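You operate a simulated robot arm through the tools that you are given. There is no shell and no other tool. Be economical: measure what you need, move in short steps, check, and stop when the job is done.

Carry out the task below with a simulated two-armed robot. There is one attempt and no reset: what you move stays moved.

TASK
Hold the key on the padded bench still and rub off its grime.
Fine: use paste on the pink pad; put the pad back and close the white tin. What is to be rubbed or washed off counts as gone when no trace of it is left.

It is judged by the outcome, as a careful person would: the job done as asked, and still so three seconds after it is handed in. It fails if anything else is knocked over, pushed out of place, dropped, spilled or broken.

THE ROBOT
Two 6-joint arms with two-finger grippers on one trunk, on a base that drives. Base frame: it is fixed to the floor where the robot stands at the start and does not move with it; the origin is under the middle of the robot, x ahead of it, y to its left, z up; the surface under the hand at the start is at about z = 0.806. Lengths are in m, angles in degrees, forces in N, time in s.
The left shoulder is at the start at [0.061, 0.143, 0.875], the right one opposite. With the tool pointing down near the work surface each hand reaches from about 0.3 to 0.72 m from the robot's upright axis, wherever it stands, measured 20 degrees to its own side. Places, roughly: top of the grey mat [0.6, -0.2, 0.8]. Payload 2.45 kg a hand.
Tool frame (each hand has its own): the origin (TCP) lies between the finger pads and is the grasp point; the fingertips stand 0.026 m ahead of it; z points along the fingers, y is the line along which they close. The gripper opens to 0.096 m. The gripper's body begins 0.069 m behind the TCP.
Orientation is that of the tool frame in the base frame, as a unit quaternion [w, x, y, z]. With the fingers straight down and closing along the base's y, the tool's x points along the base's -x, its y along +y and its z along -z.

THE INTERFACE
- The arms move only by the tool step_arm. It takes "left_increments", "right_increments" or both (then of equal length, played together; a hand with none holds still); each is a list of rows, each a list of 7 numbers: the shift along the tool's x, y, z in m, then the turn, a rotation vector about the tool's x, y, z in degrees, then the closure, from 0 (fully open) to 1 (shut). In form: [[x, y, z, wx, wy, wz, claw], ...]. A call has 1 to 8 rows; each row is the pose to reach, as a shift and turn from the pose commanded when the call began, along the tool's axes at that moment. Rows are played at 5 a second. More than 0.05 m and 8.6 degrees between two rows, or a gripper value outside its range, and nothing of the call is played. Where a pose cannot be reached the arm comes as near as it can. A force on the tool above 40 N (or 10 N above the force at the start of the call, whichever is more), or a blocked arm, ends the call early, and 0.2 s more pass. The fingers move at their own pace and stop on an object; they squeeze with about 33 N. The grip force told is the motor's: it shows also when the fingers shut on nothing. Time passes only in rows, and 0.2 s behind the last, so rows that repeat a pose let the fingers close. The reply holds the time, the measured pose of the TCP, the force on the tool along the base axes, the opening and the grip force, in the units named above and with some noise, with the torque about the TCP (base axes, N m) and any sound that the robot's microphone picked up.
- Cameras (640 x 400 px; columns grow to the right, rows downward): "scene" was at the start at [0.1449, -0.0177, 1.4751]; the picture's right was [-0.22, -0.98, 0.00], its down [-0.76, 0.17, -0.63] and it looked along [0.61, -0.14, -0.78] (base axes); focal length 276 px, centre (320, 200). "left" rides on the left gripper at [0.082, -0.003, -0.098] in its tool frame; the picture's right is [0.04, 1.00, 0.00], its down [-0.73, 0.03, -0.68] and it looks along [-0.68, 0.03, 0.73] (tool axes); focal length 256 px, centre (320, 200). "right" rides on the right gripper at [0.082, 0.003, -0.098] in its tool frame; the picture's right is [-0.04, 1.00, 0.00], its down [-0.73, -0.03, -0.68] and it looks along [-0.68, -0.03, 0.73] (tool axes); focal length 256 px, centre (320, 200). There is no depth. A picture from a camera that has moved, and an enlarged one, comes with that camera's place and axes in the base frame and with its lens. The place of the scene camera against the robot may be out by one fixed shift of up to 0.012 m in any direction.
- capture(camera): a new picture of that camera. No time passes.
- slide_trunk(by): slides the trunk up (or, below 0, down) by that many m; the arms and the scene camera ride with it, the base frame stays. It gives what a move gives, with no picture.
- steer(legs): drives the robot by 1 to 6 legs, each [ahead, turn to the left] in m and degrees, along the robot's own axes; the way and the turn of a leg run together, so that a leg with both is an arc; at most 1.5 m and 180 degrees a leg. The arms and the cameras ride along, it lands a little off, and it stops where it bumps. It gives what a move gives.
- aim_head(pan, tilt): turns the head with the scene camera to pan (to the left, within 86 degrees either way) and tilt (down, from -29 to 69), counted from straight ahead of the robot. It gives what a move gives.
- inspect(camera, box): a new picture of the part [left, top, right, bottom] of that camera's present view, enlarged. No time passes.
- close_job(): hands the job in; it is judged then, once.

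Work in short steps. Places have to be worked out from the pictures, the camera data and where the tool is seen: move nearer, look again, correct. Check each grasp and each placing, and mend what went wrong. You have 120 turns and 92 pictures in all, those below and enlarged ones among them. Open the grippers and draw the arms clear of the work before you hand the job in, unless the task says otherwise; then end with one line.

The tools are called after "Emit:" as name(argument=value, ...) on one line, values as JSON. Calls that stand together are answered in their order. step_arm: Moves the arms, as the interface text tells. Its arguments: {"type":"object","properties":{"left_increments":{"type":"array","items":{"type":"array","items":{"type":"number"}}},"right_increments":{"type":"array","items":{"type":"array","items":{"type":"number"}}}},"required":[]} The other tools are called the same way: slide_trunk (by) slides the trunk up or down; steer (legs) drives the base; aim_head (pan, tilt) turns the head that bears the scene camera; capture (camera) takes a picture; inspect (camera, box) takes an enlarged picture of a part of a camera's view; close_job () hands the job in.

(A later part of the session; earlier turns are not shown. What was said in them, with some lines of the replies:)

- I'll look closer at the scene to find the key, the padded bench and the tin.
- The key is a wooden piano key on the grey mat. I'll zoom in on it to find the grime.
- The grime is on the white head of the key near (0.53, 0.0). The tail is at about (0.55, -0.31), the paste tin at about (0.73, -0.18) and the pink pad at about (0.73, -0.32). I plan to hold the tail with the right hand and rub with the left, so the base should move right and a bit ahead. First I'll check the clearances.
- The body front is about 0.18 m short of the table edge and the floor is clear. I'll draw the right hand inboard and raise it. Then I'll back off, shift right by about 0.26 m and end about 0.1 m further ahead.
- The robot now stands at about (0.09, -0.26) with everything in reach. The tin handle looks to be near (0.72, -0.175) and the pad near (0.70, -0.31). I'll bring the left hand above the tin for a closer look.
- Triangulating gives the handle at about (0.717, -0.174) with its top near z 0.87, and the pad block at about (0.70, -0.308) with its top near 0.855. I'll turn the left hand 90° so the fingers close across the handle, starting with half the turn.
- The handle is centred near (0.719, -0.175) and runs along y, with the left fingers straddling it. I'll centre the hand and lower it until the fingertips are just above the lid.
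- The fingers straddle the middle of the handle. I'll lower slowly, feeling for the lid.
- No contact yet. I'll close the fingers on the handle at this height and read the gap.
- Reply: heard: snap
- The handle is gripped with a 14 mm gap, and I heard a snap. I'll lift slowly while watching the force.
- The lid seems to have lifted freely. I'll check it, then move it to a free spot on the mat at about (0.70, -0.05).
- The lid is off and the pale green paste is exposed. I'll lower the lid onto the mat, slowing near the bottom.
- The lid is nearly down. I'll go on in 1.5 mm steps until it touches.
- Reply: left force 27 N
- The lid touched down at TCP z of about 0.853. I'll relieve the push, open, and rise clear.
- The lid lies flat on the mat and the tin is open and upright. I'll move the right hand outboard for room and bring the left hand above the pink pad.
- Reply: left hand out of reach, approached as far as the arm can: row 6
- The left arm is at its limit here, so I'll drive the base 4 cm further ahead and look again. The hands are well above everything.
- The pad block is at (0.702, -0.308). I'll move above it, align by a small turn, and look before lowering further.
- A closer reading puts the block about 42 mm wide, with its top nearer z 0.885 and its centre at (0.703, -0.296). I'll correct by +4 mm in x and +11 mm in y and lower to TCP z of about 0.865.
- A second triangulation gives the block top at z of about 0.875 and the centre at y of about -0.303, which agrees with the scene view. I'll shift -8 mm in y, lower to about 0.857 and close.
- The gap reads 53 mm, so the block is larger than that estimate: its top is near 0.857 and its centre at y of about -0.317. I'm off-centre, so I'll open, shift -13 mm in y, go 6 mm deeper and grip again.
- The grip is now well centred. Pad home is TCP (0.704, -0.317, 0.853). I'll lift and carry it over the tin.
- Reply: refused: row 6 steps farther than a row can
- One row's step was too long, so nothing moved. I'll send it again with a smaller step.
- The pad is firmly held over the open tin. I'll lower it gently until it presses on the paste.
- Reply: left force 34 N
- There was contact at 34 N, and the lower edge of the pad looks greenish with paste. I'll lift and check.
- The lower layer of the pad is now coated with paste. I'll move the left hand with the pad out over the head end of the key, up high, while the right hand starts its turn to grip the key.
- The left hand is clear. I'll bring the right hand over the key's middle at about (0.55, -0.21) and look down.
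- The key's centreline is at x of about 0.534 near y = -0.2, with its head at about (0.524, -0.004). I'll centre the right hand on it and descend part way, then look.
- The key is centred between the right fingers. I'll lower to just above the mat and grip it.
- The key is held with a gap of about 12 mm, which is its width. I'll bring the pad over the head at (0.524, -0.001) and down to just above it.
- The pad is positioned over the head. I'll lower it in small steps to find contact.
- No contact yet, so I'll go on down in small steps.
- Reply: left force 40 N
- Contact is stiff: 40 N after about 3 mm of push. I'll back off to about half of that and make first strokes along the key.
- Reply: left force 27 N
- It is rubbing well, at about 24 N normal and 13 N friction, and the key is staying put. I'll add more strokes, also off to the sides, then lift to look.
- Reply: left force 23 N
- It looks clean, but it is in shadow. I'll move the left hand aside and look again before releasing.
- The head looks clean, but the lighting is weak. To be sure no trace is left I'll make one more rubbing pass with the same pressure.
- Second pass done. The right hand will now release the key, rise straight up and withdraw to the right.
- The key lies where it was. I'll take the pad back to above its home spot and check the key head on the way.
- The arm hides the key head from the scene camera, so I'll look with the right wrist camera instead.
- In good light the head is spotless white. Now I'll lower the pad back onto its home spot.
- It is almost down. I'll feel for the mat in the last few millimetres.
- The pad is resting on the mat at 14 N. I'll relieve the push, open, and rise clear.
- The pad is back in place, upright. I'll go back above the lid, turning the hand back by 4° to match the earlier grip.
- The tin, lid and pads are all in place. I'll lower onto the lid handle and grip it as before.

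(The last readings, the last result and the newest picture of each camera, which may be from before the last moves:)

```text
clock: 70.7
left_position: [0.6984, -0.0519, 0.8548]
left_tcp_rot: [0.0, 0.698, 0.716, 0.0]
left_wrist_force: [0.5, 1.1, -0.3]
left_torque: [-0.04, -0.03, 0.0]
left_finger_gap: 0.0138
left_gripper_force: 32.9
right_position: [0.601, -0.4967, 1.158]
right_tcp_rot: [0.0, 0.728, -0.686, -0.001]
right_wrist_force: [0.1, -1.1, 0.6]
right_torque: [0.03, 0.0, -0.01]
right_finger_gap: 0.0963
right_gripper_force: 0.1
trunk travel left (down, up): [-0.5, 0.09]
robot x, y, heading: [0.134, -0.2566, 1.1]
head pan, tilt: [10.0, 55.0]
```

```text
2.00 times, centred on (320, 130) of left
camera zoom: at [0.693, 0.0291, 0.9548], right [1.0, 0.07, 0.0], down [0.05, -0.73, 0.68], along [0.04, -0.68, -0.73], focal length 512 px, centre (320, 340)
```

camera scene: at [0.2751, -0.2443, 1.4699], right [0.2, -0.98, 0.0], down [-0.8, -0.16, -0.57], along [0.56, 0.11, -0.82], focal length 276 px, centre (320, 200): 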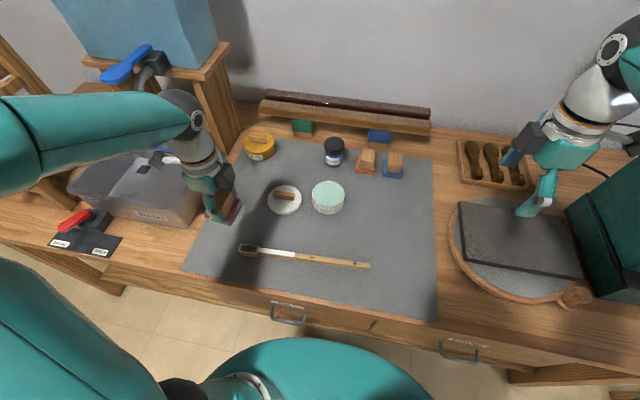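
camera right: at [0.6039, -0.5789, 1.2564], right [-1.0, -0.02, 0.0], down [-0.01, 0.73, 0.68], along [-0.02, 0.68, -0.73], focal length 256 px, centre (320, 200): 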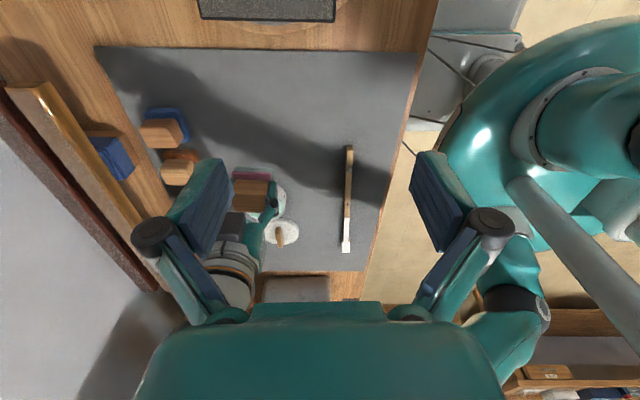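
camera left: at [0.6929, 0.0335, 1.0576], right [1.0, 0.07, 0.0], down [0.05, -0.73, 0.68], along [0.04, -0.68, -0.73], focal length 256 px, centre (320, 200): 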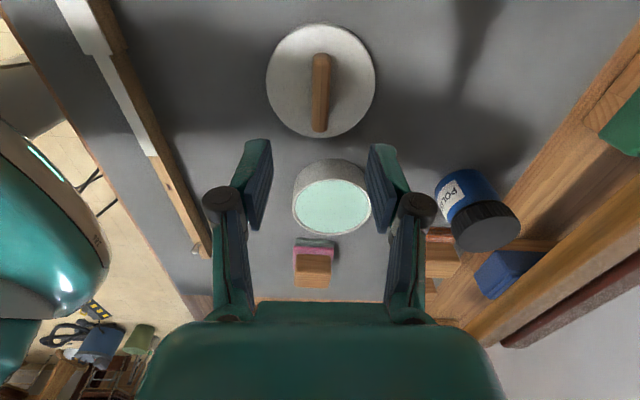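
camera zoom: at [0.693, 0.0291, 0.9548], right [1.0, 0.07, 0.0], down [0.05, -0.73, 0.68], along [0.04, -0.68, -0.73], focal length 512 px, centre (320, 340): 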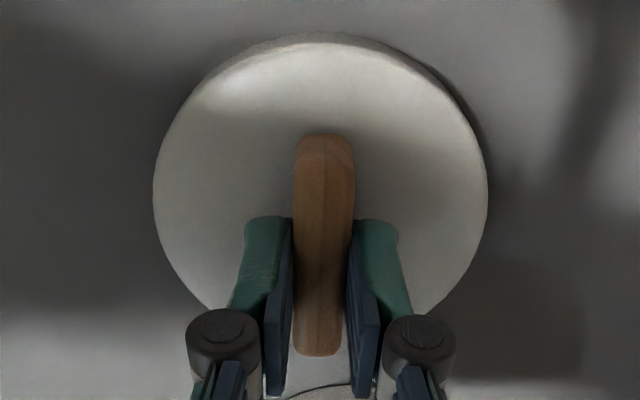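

The lid is gripped, sitting about 2 mm further toward +y in the fingers than before. I'll lift it and carry it over the tin at TCP (0.7205, -0.178).

Emit:
step_arm(left_increments=[[0, 0, -0.03, 0, 0, 0, 1], [0, 0, -0.07, 0, 0, 0, 1], [-0.035, 0.005, -0.08, 0, 0, 0, 1], [-0.075, 0.011, -0.08, 0, 0, 0, 1], [-0.11, 0.0165, -0.08, 0, 0, 0, 1], [-0.1266, 0.0189, -0.08, 0, 0, 0, 1], [-0.1266, 0.0189, -0.065, 0, 0, 0, 1], [-0.1266, 0.0189, -0.05, 0, 0, 0, 1]])

Emit:
inspect(camera="scene", box=[280, 140, 380, 220])

Emit:
capture(camera="left")

```text
clock: 72.5
left_position: [0.7225, -0.1789, 0.9054]
left_tcp_rot: [0.0, 0.697, 0.717, -0.001]
left_wrist_force: [0.4, 0.2, -0.6]
left_torque: [0.0, -0.04, 0.0]
left_finger_gap: 0.0142
left_gripper_force: 33.1
right_position: [0.6013, -0.4961, 1.1582]
right_tcp_rot: [0.001, 0.728, -0.686, -0.001]
right_wrist_force: [-0.5, 0.9, 0.4]
right_torque: [0.0, 0.0, 0.0]
right_finger_gap: 0.0962
right_gripper_force: 0.1
trunk travel left (down, up): [-0.5, 0.09]
robot x, y, heading: [0.1343, -0.2587, 1.6]
head pan, tilt: [10.0, 55.0]
```

```text
5.00 times, centred on (330, 180) of scene
camera zoom: at [0.2754, -0.2442, 1.4699], right [0.2, -0.98, 0.0], down [-0.8, -0.16, -0.57], along [0.56, 0.11, -0.82], focal length 1378 px, centre (270, 300)
```

zoom: 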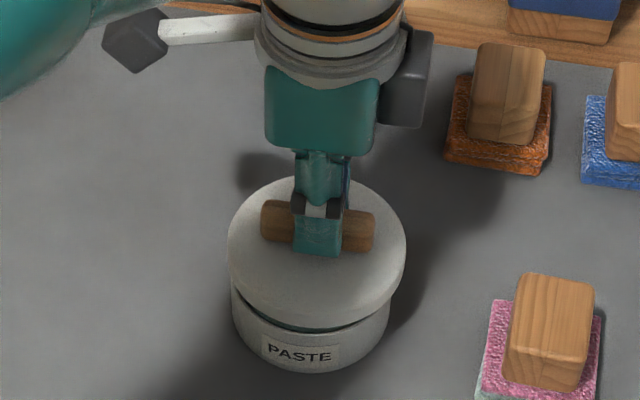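

```text
33 pictures are left
camera left: at [0.7176, -0.0972, 1.0046], right [1.0, 0.07, 0.0], down [0.05, -0.73, 0.68], along [0.04, -0.68, -0.73], focal length 256 px, centre (320, 200)
```

left: 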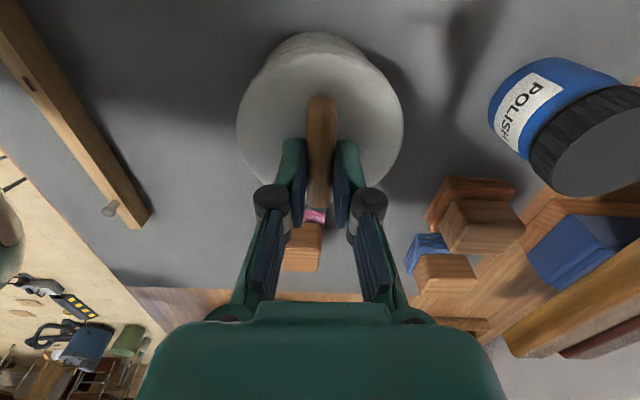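

By relative motion the lid is about 2 mm off toward +x of its seat. I'll trim 1.5 mm and lower onto the tin gently.

Emit:
step_arm(left_increments=[[0, -0.0015, 0.008, 0, 0, 0, 1], [0, -0.0015, 0.014, 0, 0, 0, 1], [0, -0.0015, 0.017, 0, 0, 0, 1], [0, -0.0015, 0.019, 0, 0, 0, 1], [0, -0.0015, 0.0205, 0, 0, 0, 1]])

Emit:
inspect(camera="scene", box=[280, 140, 380, 220])

```text
clock: 73.7
left_position: [0.7197, -0.1803, 0.8848]
left_tcp_rot: [0.002, 0.697, 0.717, 0.0]
left_wrist_force: [3.4, -3.5, 22.7]
left_torque: [-1.02, -0.13, 0.18]
left_finger_gap: 0.0143
left_gripper_force: 32.9
right_position: [0.5992, -0.4972, 1.1584]
right_tcp_rot: [0.0, 0.728, -0.686, -0.001]
right_wrist_force: [0.0, -0.1, 0.1]
right_torque: [-0.01, 0.0, 0.02]
right_finger_gap: 0.0962
right_gripper_force: 0.0
trunk travel left (down, up): [-0.5, 0.09]
robot x, y, heading: [0.1336, -0.2592, 1.1]
head pan, tilt: [10.0, 55.0]
```

```text
5.00 times, centred on (330, 180) of scene
camera zoom: at [0.2734, -0.2445, 1.4701], right [0.2, -0.98, 0.0], down [-0.8, -0.16, -0.57], along [0.56, 0.11, -0.82], focal length 1378 px, centre (270, 300)
```

zoom: 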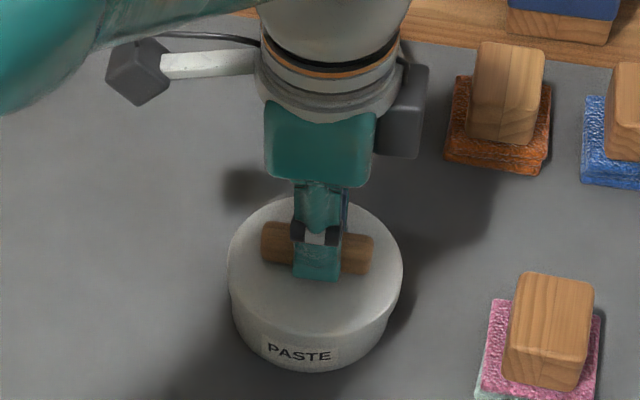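

There is 23 N of contact, but the torque shows it bearing on the -y side of the rim. I'll raise 4 mm, shift +2.5 mm in y and press down again.

Emit:
step_arm(left_increments=[[0, 0, -0.005, 0, 0, 0, 1], [0.0025, 0, -0.005, 0, 0, 0, 1], [0.0025, 0, -0.002, 0, 0, 0, 1], [0.0025, 0, 0, 0, 0, 0, 1], [0.0025, 0, 0.001, 0, 0, 0, 1]])

Emit:
capture(camera="left")

```text
clock: 74.9
left_position: [0.7194, -0.1763, 0.8844]
left_tcp_rot: [0.001, 0.697, 0.717, 0.0]
left_wrist_force: [-2.9, 2.1, 12.5]
left_torque: [-0.49, 0.14, -0.16]
left_finger_gap: 0.0142
left_gripper_force: 32.8
right_position: [0.5989, -0.4968, 1.1597]
right_tcp_rot: [0.001, 0.728, -0.686, 0.0]
right_wrist_force: [-0.1, 0.2, 0.1]
right_torque: [0.04, 0.01, -0.02]
right_finger_gap: 0.0963
right_gripper_force: 0.0
trunk travel left (down, up): [-0.5, 0.09]
robot x, y, heading: [0.1336, -0.2587, 1.4]
head pan, tilt: [10.0, 55.0]
```

```text
31 pictures are left
camera left: at [0.7139, -0.094, 0.9851], right [1.0, 0.07, 0.0], down [0.05, -0.73, 0.68], along [0.05, -0.68, -0.73], focal length 256 px, centre (320, 200)
```

left: 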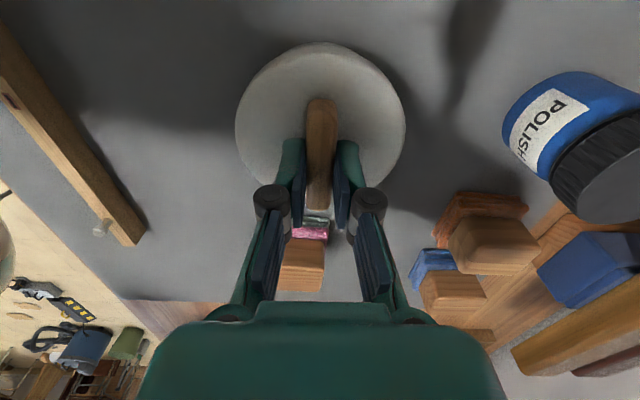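

Emit:
inspect(camera="left", box=[200, 30, 440, 230])

Emit:
inspect(camera="scene", box=[300, 165, 370, 221])

```text
2.00 times, centred on (320, 130) of left
camera zoom: at [0.7139, -0.094, 0.9851], right [1.0, 0.07, 0.0], down [0.05, -0.73, 0.68], along [0.05, -0.68, -0.73], focal length 512 px, centre (320, 340)
```

zoom: 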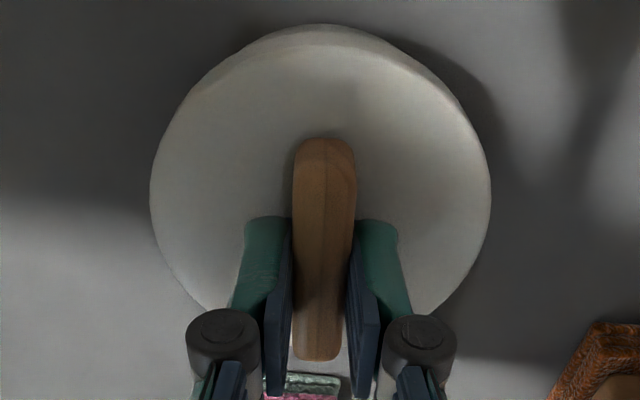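

```text
7.14 times, centred on (335, 193) of scene
camera zoom: at [0.2733, -0.2441, 1.4703], right [0.2, -0.98, 0.0], down [-0.8, -0.16, -0.57], along [0.56, 0.11, -0.82], focal length 1969 px, centre (213, 250)
```

zoom: 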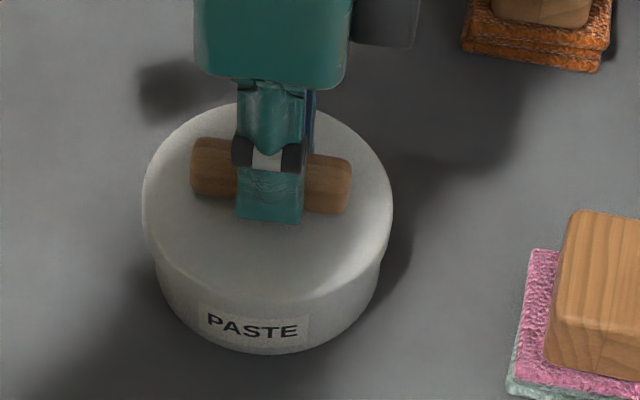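

The lid looks level and centred. I'll press down a little more to seat it, listening for a snap.

Emit:
step_arm(left_increments=[[0, 0, 0.001, 0, 0, 0, 1], [0, 0, 0.002, 0, 0, 0, 1], [0, 0, 0.003, 0, 0, 0, 1]])

```text
clock: 75.7
left_position: [0.7188, -0.1759, 0.8831]
left_tcp_rot: [0.002, 0.696, 0.718, 0.004]
left_wrist_force: [2.3, 4.6, 28.5]
left_torque: [-0.4, 0.0, -0.07]
left_finger_gap: 0.0139
left_gripper_force: 33.1
right_position: [0.5989, -0.4965, 1.1589]
right_tcp_rot: [0.0, 0.727, -0.686, 0.0]
right_wrist_force: [-0.8, -0.3, 0.9]
right_torque: [0.01, -0.04, -0.01]
right_finger_gap: 0.096
right_gripper_force: 0.0
trunk travel left (down, up): [-0.5, 0.09]
robot x, y, heading: [0.133, -0.2605, 1.3]
head pan, tilt: [10.0, 55.0]
heard: snap
```

A snap was heard, so the lid is seated. I'll relieve the push, release and rise, then look.

Emit:
step_arm(left_increments=[[0, 0, -0.003, 0, 0, 0, 1], [0, 0, -0.003, 0, 0, 0, 0.6], [0, 0, -0.003, 0, 0, 0, 0.45], [0, 0, -0.003, 0, 0, 0, 0.4], [0, 0, -0.03, 0, 0, 0, 0.4], [0, 0, -0.07, 0, 0, 0, 0.4], [0, 0, -0.11, 0, 0, 0, 0.4]])

Emit:
capture(camera="left")

Emit:
inspect(camera="scene", box=[270, 140, 430, 240])

```text
clock: 77.3
left_position: [0.7195, -0.1763, 0.9907]
left_tcp_rot: [0.0, 0.697, 0.717, -0.001]
left_wrist_force: [-0.3, 0.4, -1.2]
left_torque: [-0.03, -0.02, -0.01]
left_finger_gap: 0.0577
left_gripper_force: 0.1
right_position: [0.6013, -0.4959, 1.1589]
right_tcp_rot: [0.001, 0.728, -0.686, -0.001]
right_wrist_force: [0.0, -1.0, -1.4]
right_torque: [0.06, 0.01, -0.02]
right_finger_gap: 0.0961
right_gripper_force: 0.1
trunk travel left (down, up): [-0.5, 0.09]
robot x, y, heading: [0.1359, -0.2556, 1.6]
head pan, tilt: [10.0, 55.0]
```

```text
28 pictures are left
camera left: at [0.7146, -0.0948, 1.0917], right [1.0, 0.07, 0.0], down [0.05, -0.73, 0.68], along [0.04, -0.68, -0.73], focal length 256 px, centre (320, 200)
```

left: 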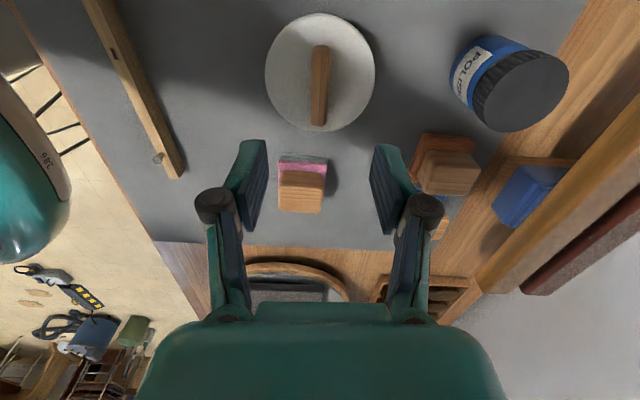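

```text
4.00 times, centred on (350, 190) of scene
camera zoom: at [0.2745, -0.2442, 1.47], right [0.2, -0.98, 0.0], down [-0.8, -0.16, -0.57], along [0.56, 0.11, -0.82], focal length 1103 px, centre (200, 240)
```

zoom: 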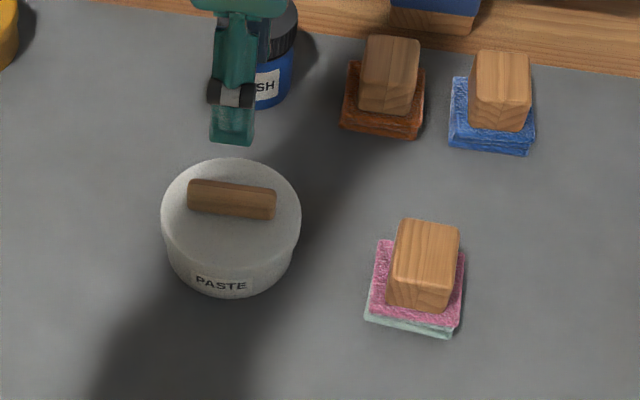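

The tin is closed and the pad is in place. I'll draw the left arm up and clear, then take a final look at everything.

Emit:
step_arm(left_increments=[[0, 0, -0.04, 0, 0, 0, 0.2], [0.02, -0.01, -0.08, 0, 0, 0, 0], [0.05, -0.035, -0.1, 0, 0, 0, 0], [0.08, -0.06, -0.12, 0, 0, 0, 0], [0.11, -0.085, -0.14, 0, 0, 0, 0], [0.14, -0.11, -0.16, 0, 0, 0, 0], [0.17, -0.13, -0.17, 0, 0, 0, 0], [0.2, -0.15, -0.18, 0, 0, 0, 0]])

Emit:
capture(camera="scene")

Emit:
inspect(camera="scene", box=[225, 225, 385, 280])

```text
clock: 79.1
left_position: [0.564, 0.021, 1.1695]
left_tcp_rot: [0.001, 0.697, 0.717, -0.001]
left_wrist_force: [-0.8, 0.0, -0.2]
left_torque: [-0.05, -0.03, 0.0]
left_finger_gap: 0.0961
left_gripper_force: 0.2
right_position: [0.5996, -0.4957, 1.1582]
right_tcp_rot: [0.001, 0.728, -0.686, 0.0]
right_wrist_force: [-0.9, 0.0, -0.1]
right_torque: [0.01, -0.03, 0.01]
right_finger_gap: 0.0961
right_gripper_force: 0.0
trunk travel left (down, up): [-0.5, 0.09]
robot x, y, heading: [0.1354, -0.2605, 1.3]
head pan, tilt: [10.0, 55.0]
```

```text
26 pictures are left
camera scene: at [0.2738, -0.2437, 1.4701], right [0.2, -0.98, 0.0], down [-0.8, -0.16, -0.57], along [0.56, 0.11, -0.82], focal length 276 px, centre (320, 200)
```

scene: 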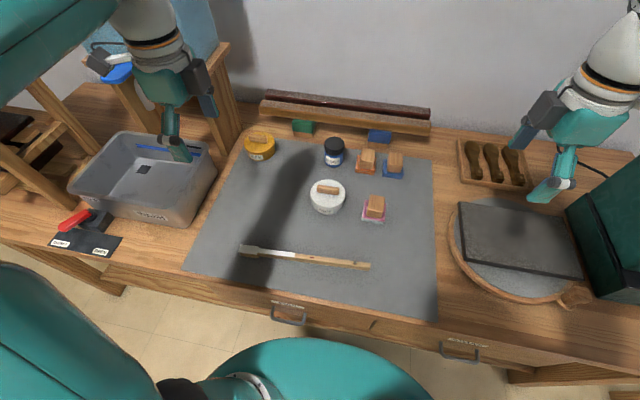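

```text
4.00 times, centred on (305, 252) of scene
camera zoom: at [0.2738, -0.2437, 1.4701], right [0.2, -0.98, 0.0], down [-0.8, -0.16, -0.57], along [0.56, 0.11, -0.82], focal length 1103 px, centre (380, -10)
```

zoom: 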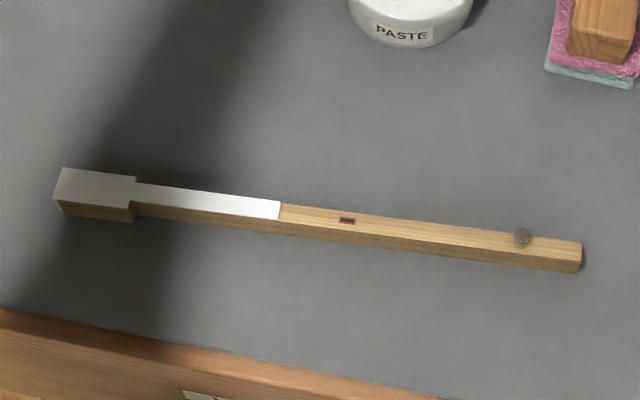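

The key is clean and in place, the pad is back, the tin is closed, and both hands are open and clear. I'm handing in the job.

Emit:
close_job()

```text
The job is handed in.
```

I held the key still and rubbed the grime off its head with paste on the pink pad until no trace showed; the pad is back in its place and the white tin is closed.
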